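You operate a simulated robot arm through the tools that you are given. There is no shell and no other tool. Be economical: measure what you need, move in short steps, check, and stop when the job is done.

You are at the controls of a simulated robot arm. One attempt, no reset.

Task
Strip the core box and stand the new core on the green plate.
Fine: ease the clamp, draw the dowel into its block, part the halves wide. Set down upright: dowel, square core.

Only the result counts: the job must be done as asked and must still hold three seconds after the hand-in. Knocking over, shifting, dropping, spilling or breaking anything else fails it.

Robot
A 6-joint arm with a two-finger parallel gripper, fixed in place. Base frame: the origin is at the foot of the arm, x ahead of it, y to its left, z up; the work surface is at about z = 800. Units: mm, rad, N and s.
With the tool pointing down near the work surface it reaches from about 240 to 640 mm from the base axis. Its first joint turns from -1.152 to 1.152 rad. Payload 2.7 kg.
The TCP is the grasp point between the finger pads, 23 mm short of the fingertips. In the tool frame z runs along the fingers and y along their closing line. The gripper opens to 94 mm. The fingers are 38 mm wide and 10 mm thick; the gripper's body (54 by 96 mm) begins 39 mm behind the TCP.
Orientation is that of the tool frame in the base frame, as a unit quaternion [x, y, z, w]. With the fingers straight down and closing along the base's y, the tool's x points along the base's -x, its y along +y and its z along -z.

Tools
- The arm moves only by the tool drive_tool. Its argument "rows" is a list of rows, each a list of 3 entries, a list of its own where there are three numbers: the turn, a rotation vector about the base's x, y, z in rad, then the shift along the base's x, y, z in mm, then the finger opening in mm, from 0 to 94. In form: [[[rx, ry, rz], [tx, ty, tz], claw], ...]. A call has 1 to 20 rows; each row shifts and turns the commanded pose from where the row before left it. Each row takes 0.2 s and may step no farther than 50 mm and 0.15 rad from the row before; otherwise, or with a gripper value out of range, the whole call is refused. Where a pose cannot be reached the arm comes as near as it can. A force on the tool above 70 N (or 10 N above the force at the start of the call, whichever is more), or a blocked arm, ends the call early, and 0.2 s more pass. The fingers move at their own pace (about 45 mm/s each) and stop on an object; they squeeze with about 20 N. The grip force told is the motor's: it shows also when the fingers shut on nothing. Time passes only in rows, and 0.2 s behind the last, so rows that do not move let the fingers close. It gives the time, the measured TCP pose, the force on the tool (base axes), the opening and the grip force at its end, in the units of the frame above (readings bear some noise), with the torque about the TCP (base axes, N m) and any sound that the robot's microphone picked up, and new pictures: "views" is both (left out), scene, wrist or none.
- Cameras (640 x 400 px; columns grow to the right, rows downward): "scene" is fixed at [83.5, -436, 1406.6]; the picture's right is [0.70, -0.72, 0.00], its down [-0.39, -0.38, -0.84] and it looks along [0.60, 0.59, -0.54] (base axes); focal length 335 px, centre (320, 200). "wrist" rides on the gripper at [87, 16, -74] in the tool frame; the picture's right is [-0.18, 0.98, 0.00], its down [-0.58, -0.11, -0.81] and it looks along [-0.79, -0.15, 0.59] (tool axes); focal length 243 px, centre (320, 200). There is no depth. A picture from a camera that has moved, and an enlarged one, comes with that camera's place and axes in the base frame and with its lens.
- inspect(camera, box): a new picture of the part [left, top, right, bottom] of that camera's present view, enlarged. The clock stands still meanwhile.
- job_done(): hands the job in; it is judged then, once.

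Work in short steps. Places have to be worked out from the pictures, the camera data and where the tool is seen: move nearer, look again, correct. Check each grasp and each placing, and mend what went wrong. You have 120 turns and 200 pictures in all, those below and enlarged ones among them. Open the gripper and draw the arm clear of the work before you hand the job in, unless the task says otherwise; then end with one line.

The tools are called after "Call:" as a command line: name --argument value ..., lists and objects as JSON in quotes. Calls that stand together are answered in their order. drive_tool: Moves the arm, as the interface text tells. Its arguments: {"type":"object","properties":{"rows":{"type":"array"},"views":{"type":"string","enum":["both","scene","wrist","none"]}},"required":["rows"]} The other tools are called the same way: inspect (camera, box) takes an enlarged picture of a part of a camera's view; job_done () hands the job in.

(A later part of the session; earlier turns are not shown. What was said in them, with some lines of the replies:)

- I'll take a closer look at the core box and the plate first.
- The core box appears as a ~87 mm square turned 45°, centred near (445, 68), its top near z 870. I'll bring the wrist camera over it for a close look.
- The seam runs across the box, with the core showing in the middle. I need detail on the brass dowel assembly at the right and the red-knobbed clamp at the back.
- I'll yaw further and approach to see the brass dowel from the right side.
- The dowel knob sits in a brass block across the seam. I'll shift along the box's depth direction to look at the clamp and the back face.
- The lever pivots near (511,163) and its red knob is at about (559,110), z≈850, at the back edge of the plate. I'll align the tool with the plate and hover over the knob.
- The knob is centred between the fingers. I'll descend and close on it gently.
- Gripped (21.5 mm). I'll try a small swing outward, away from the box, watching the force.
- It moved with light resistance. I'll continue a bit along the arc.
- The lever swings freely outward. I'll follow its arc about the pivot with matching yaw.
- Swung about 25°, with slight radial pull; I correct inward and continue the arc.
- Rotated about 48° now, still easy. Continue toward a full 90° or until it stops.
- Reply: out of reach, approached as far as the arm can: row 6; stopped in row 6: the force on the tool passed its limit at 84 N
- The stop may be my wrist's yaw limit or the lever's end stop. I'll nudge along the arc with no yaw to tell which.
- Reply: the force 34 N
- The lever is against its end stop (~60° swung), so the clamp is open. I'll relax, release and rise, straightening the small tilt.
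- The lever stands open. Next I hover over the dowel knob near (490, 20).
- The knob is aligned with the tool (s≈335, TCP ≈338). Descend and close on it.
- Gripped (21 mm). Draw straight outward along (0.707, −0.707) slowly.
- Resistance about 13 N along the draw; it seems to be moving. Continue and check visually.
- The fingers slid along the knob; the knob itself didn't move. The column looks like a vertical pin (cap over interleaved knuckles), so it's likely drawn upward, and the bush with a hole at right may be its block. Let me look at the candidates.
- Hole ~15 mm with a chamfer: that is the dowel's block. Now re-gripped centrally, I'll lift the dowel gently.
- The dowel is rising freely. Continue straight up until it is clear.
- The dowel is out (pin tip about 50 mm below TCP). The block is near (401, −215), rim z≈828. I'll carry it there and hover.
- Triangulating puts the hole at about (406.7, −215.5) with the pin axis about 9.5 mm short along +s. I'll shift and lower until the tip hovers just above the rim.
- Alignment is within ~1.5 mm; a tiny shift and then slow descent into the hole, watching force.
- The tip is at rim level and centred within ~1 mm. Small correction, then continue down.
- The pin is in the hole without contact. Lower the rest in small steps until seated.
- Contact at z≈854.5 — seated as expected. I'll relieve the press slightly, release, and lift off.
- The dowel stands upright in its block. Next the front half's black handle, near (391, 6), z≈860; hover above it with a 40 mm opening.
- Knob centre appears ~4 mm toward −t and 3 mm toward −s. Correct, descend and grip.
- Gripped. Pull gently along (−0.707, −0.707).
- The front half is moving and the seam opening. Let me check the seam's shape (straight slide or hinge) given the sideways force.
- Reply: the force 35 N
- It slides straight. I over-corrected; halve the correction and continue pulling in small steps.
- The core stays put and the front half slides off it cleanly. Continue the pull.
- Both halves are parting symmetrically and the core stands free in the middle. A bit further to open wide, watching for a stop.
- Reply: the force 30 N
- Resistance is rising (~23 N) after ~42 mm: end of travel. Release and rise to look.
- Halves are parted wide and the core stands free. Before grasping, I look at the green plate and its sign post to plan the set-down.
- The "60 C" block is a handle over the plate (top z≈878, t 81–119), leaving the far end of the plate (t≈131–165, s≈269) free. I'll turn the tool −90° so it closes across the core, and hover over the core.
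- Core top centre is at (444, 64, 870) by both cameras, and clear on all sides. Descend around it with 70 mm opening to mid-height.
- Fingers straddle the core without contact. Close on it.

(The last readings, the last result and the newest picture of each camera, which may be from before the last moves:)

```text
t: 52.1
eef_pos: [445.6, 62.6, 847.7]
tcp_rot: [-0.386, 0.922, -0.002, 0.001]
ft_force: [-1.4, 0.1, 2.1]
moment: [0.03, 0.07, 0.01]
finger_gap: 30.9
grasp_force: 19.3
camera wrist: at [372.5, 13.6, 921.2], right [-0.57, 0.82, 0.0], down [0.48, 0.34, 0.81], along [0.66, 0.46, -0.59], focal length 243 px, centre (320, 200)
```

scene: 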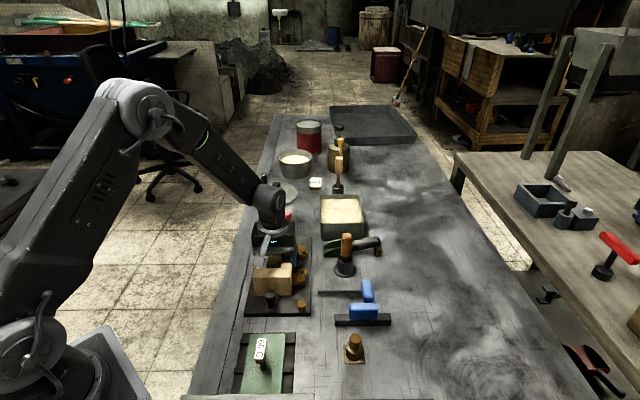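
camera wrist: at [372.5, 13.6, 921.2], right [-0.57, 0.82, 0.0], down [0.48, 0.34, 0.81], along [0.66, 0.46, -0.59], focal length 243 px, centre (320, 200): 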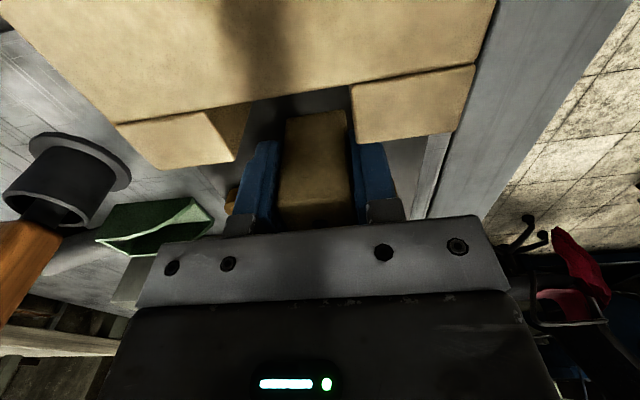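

The core is held at 31 mm. Lift straight and slowly.

Call:
drive_tool --rows '[[[0, 0, 0], [0, 0, 2], 25], [[0, 0, 0], [0, 0, 4], 25], [[0, 0, 0], [0, 0, 6], 25], [[0, 0, 0], [0, 0, 10], 25], [[0, 0, 0], [0, 0, 15], 25], [[0, 0, 0], [0, 0, 20], 25], [[0, 0, 0], [0, 0, 25], 25], [[0, 0, 0], [0, 0, 20], 25], [[0, 0, 0], [0, 0, 0], 25]]' --views "both"

Call:
inspect --camera "scene" --box '[230, 180, 330, 310]'

```text
t: 54.1
eef_pos: [444.1, 61.8, 949.3]
tcp_rot: [-0.386, 0.922, -0.002, 0.002]
ft_force: [-0.4, 0.2, -1.7]
moment: [0.01, -0.04, 0.02]
finger_gap: 30.9
grasp_force: 20.2
camera wrist: at [371.6, 12.4, 1022.7], right [-0.57, 0.82, 0.0], down [0.48, 0.34, 0.81], along [0.66, 0.46, -0.59], focal length 243 px, centre (320, 200)
```

scene: 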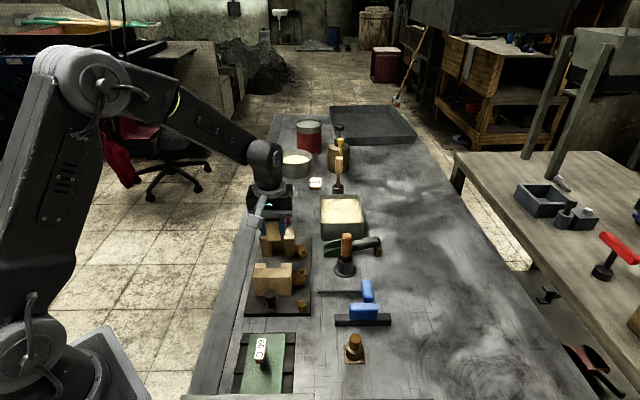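
wrist: 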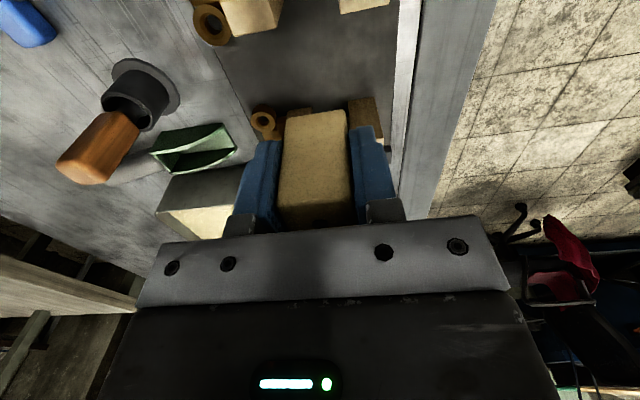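

```text
3.08 times, centred on (280, 245) of scene
camera zoom: at [83.5, -436.0, 1406.6], right [0.7, -0.72, 0.0], down [-0.39, -0.38, -0.84], along [0.6, 0.59, -0.54], focal length 1030 px, centre (443, 62)
```

zoom: 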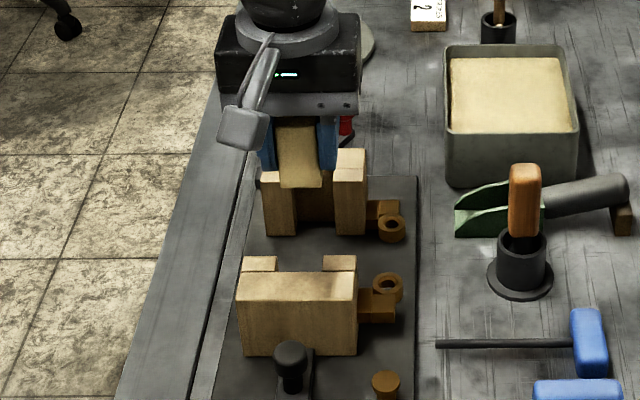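

The core hangs upright in the grip. Carry it to above the free end of the green plate, (295.6, −85).

Call:
drive_tool --rows '[[[0, 0, 0], [-8.5, -8.7, 0], 25], [[0, 0, 0], [-20, -19.7, 0], 25], [[0, 0, 0], [-20, -19.7, 0], 25], [[0, 0, 0], [-20, -19.7, 0], 25], [[0, 0, 0], [-20, -19.7, 0], 25], [[0, 0, 0], [-20, -19.7, 0], 25], [[0, 0, 0], [-20, -19.7, 0], 25], [[0, 0, 0], [-12, -12, 0], 25], [[0, 0, 0], [-8, -7.8, 0], 25], [[0, 0, 0], [0, 0, 0], 25]]' --views "both"

Call:
inspect --camera "scene" --box '[225, 290, 345, 400]'

Call:
inspect --camera "wrist" --box '[200, 0, 440, 200]'

```text
t: 56.3
eef_pos: [295.7, -83.6, 950.6]
tcp_rot: [-0.386, 0.923, -0.002, 0.001]
ft_force: [0.1, 0.5, -1.5]
moment: [0.01, -0.01, 0.01]
finger_gap: 30.8
grasp_force: 19.9
camera wrist: at [222.7, -132.9, 1024.5], right [-0.57, 0.82, 0.0], down [0.48, 0.34, 0.81], along [0.66, 0.46, -0.59], focal length 243 px, centre (320, 200)
```

scene: 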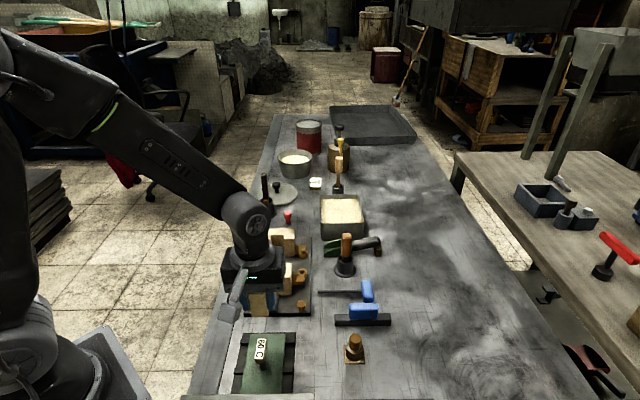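
wrist: 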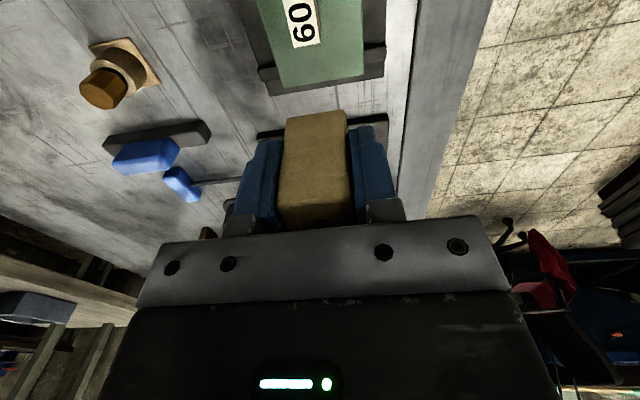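

```text
3.64 times, centred on (285, 345) of scene
camera zoom: at [83.5, -436.0, 1406.6], right [0.7, -0.72, 0.0], down [-0.39, -0.38, -0.84], along [0.6, 0.59, -0.54], focal length 1218 px, centre (447, -327)
```

zoom: 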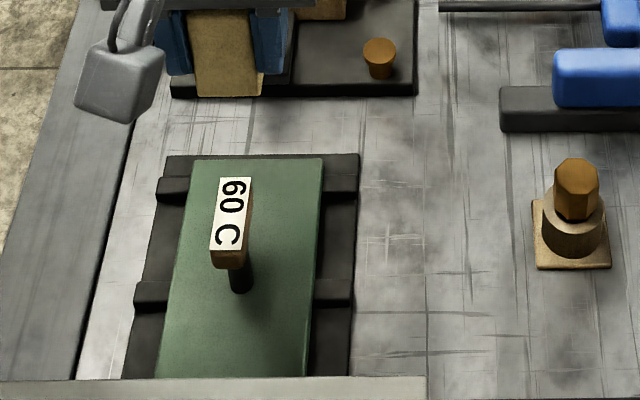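

```text
2.00 times, centred on (320, 100) of wrist
camera zoom: at [222.7, -132.9, 1024.5], right [-0.57, 0.82, 0.0], down [0.48, 0.34, 0.81], along [0.66, 0.46, -0.59], focal length 485 px, centre (320, 400)
```

zoom: 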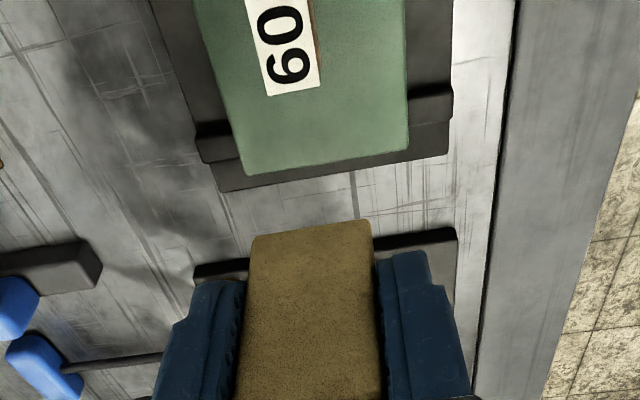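

Positions confirmed: plate end at t≈170, handle end at t≈118; core will occupy ~131–165. Small trim and descend to ~10 mm above contact.

Call:
drive_tool --rows '[[[0, 0, 0], [-1.5, -2, -20], 25], [[0, 0, 0], [0, 0, -25], 25], [[0, 0, 0], [0, 0, -20], 25], [[0, 0, 0], [0, 0, -12], 25], [[0, 0, 0], [0, 0, -8], 25], [[0, 0, 0], [0, 0, 0], 25]]' --views "both"

Call:
inspect --camera "scene" --box '[225, 290, 345, 400]'

Call:
inspect --camera "wrist" --box '[200, 0, 440, 200]'

```text
t: 57.7
eef_pos: [292.1, -85.5, 864.0]
tcp_rot: [-0.386, 0.923, -0.002, 0.002]
ft_force: [0.4, -1.1, -1.4]
moment: [-0.02, -0.02, 0.02]
finger_gap: 30.9
grasp_force: 20.2
camera wrist: at [220.1, -134.3, 938.4], right [-0.57, 0.82, 0.0], down [0.48, 0.34, 0.81], along [0.66, 0.46, -0.59], focal length 243 px, centre (320, 200)
```

scene: 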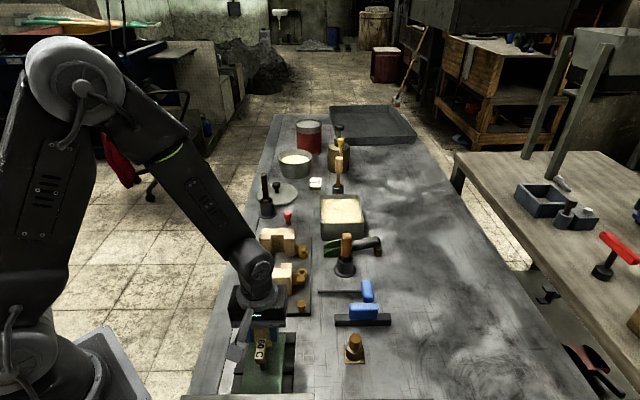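
wrist: 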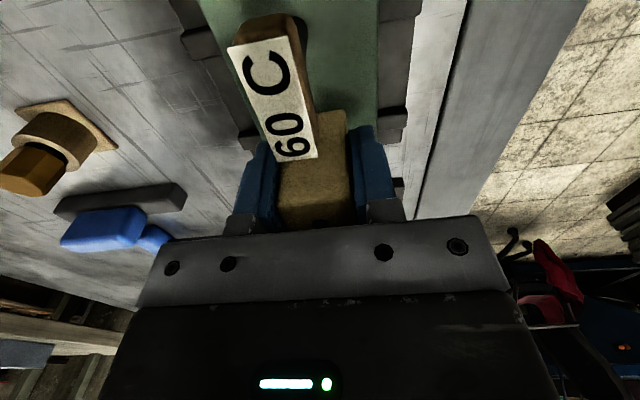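

```text
3.64 times, centred on (285, 345) of scene
camera zoom: at [83.5, -436.0, 1406.6], right [0.7, -0.72, 0.0], down [-0.39, -0.38, -0.84], along [0.6, 0.59, -0.54], focal length 1218 px, centre (447, -327)
```

zoom: 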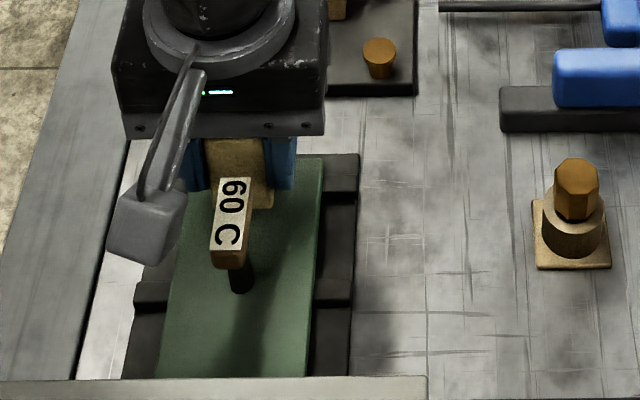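

```text
2.00 times, centred on (320, 100) of wrist
camera zoom: at [220.1, -134.3, 938.4], right [-0.57, 0.82, 0.0], down [0.48, 0.34, 0.81], along [0.66, 0.46, -0.59], focal length 485 px, centre (320, 400)
```

zoom: 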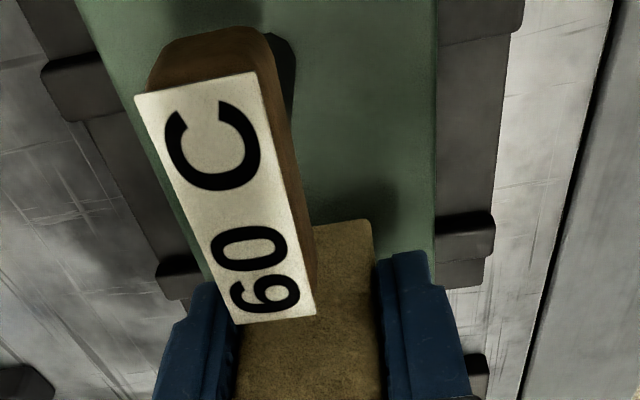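

Clear of the handle by ~12 mm. Lower in small steps toward contact.

Call:
drive_tool --rows '[[[0, 0, 0], [0.7, 0.7, -3], 25], [[0, 0, 0], [0, 0, -3], 25], [[0, 0, 0], [0, 0, -2], 25], [[0, 0, 0], [0, 0, 0], 25]]' --views "none"

```text
t: 58.7
eef_pos: [294.4, -84.6, 856.4]
tcp_rot: [-0.385, 0.923, -0.002, 0.002]
ft_force: [-0.4, 0.8, -0.4]
moment: [0.01, -0.01, -0.01]
finger_gap: 30.4
grasp_force: 19.6
```

Call:
drive_tool --rows '[[[0, 0, 0], [0, 0, -1], 25], [[0, 0, 0], [0, 0, -1], 25], [[0, 0, 0], [0, 0, -1], 25], [[0, 0, 0], [0, 0, 0], 25]]' --views "none"

```text
t: 59.7
eef_pos: [294.8, -85.2, 853.3]
tcp_rot: [-0.386, 0.922, -0.003, 0.002]
ft_force: [-0.1, 0.1, -0.5]
moment: [0.06, -0.02, 0.01]
finger_gap: 30.8
grasp_force: 19.5
```

No firm contact yet (weight reading slightly reduced). Continue in 1 mm steps.

Call:
drive_tool --rows '[[[0, 0, 0], [0, 0, -1], 25], [[0, 0, 0], [0, 0, -0.7], 25], [[0, 0, 0], [0, 0, 0], 25]]' --views "none"

```text
t: 60.5
eef_pos: [295.3, -83.8, 853.2]
tcp_rot: [-0.386, 0.922, -0.002, 0.001]
ft_force: [-2.1, -1.5, 16.8]
moment: [0.07, 0.17, -0.01]
finger_gap: 30.7
grasp_force: 20.0
```

Contact on the plate. Ease back 0.7 mm and view before releasing.

Call:
drive_tool --rows '[[[0, 0, 0], [0, 0, 0.7], 25], [[0, 0, 0], [0, 0, 0], 25]]' --views "both"

Call:
inspect --camera "scene" --box '[225, 310, 325, 400]'

```text
t: 61.1
eef_pos: [294.0, -84.9, 851.7]
tcp_rot: [-0.385, 0.923, -0.002, 0.0]
ft_force: [1.6, 0.4, 1.8]
moment: [0.09, -0.02, -0.03]
finger_gap: 30.9
grasp_force: 20.4
camera wrist: at [222.2, -134.2, 926.5], right [-0.57, 0.82, 0.0], down [0.48, 0.34, 0.81], along [0.66, 0.46, -0.59], focal length 243 px, centre (320, 200)
```

scene: 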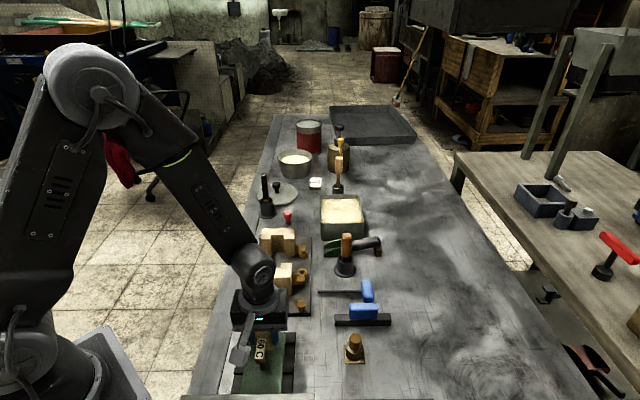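
wrist: 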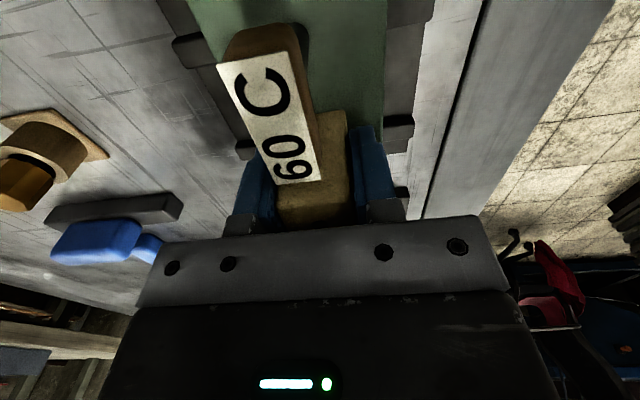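

```text
4.44 times, centred on (275, 355) of scene
camera zoom: at [83.5, -436.0, 1406.6], right [0.7, -0.72, 0.0], down [-0.39, -0.38, -0.84], along [0.6, 0.59, -0.54], focal length 1488 px, centre (520, -489)
```

zoom: 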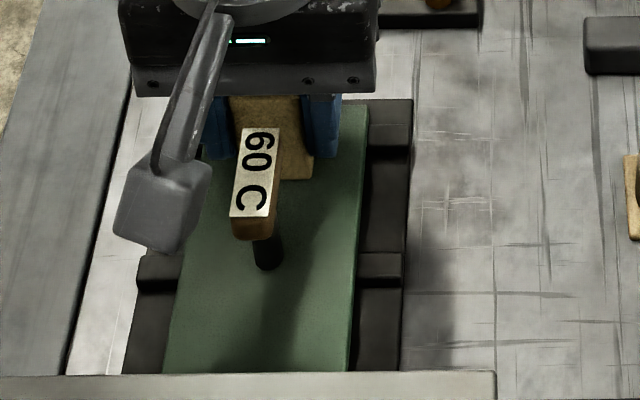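

The core stands on the plate with near-zero force. Release slowly and rise straight up.

Call:
drive_tool --rows '[[[0, 0, 0], [0, 0, 0], 33], [[0, 0, 0], [0, 0, 0], 38], [[0, 0, 0], [0, 0, 0], 48], [[0, 0, 0], [0, 0, 0], 50], [[0, 0, 0], [0, 0, 10], 50], [[0, 0, 0], [0, 0, 20], 50], [[0, 0, 0], [0, 0, 35], 50], [[0, 0, 0], [0, 0, 40], 50], [[0, 0, 0], [0, 0, 20], 50]]' --views "both"

Call:
inspect --camera "wrist" --box '[200, 0, 440, 180]'

Call:
inspect --camera "scene" --box '[225, 310, 325, 400]'

```text
t: 63.1
eef_pos: [295.1, -86.5, 978.0]
tcp_rot: [-0.386, 0.922, -0.002, 0.0]
ft_force: [-0.2, 0.1, -0.3]
moment: [-0.02, -0.01, -0.01]
finger_gap: 49.7
grasp_force: 0.0
camera wrist: at [222.4, -135.6, 1052.5], right [-0.57, 0.82, 0.0], down [0.48, 0.34, 0.81], along [0.66, 0.46, -0.59], focal length 243 px, centre (320, 200)
```

scene: 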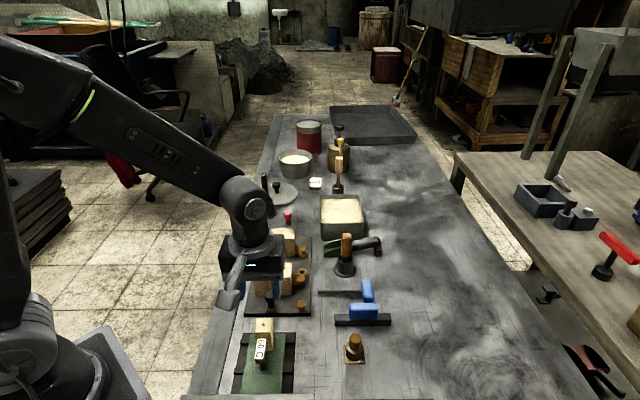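
wrist: 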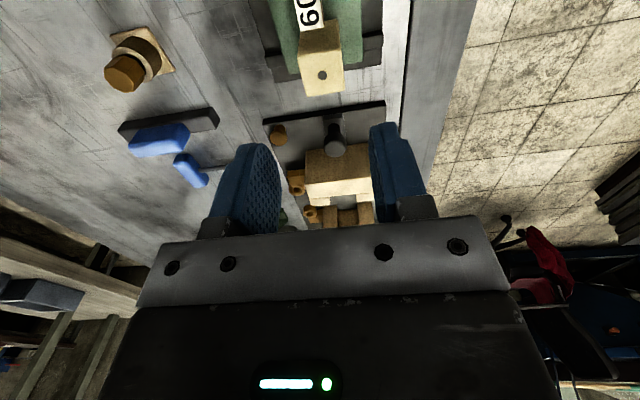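

```text
2.22 times, centred on (320, 90) of wrist
camera zoom: at [222.4, -135.6, 1052.5], right [-0.57, 0.82, 0.0], down [0.48, 0.34, 0.81], along [0.66, 0.46, -0.59], focal length 539 px, centre (320, 444)
```

zoom: 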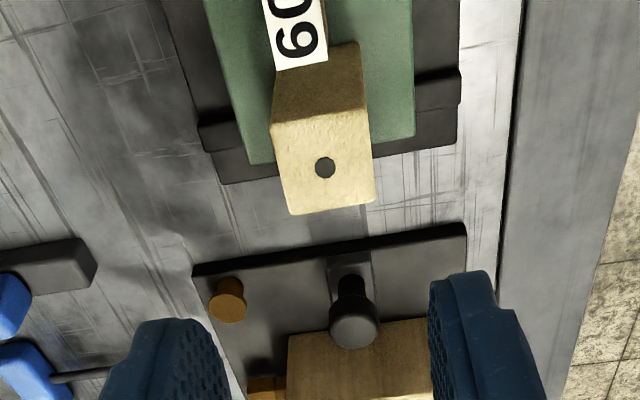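

```text
4.44 times, centred on (275, 355) of scene
camera zoom: at [83.5, -436.0, 1406.6], right [0.7, -0.72, 0.0], down [-0.39, -0.38, -0.84], along [0.6, 0.59, -0.54], focal length 1488 px, centre (520, -489)
```

zoom: 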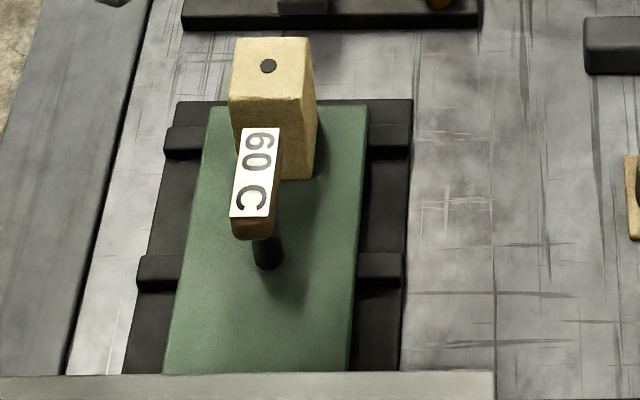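

The core stands upright and fully on the plate, dowel upright in its block. Draw the arm clear and take a last look.

Call:
drive_tool --rows '[[[0, 0, 0], [15, 5, 40], 60], [[0, 0, 0], [15, 5, 40], 60], [[0, 0, 0], [15, 5, 30], 60], [[0, 0, 0], [0, 0, 0], 60], [[0, 0, 0], [0, 0, 0], 60]]' --views "scene"

Call:
inspect --camera "scene" --box '[220, 200, 400, 400]'

```text
t: 64.3
eef_pos: [338.7, -68.8, 1085.4]
tcp_rot: [-0.386, 0.922, -0.002, 0.003]
ft_force: [0.1, -0.5, 0.2]
moment: [-0.01, -0.04, 0.03]
finger_gap: 60.0
grasp_force: 0.1
```

scene: 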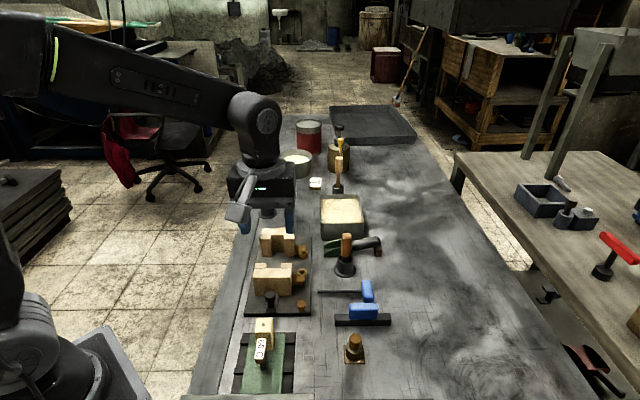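

```text
2.00 times, centred on (310, 300) of scene
camera zoom: at [83.5, -436.0, 1406.6], right [0.7, -0.72, 0.0], down [-0.39, -0.38, -0.84], along [0.6, 0.59, -0.54], focal length 670 px, centre (340, 0)
```

zoom: 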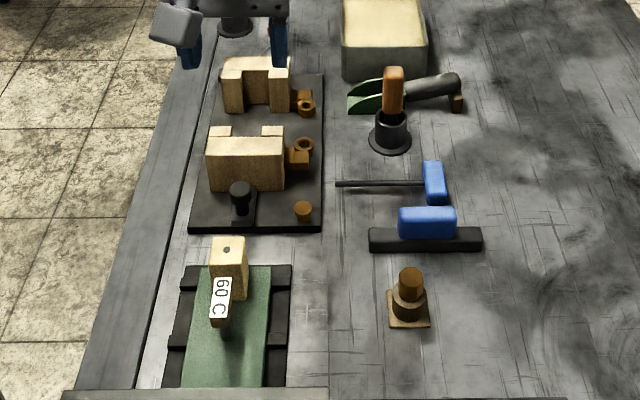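

Everything is in place and undisturbed, and the arm is clear; I hand in.

Call:
job_done

```text
The job is handed in.
```

The core is standing upright on the green plate; the clamp is eased, the dowel is upright in its block, the halves are parted wide, and I've handed the job in.
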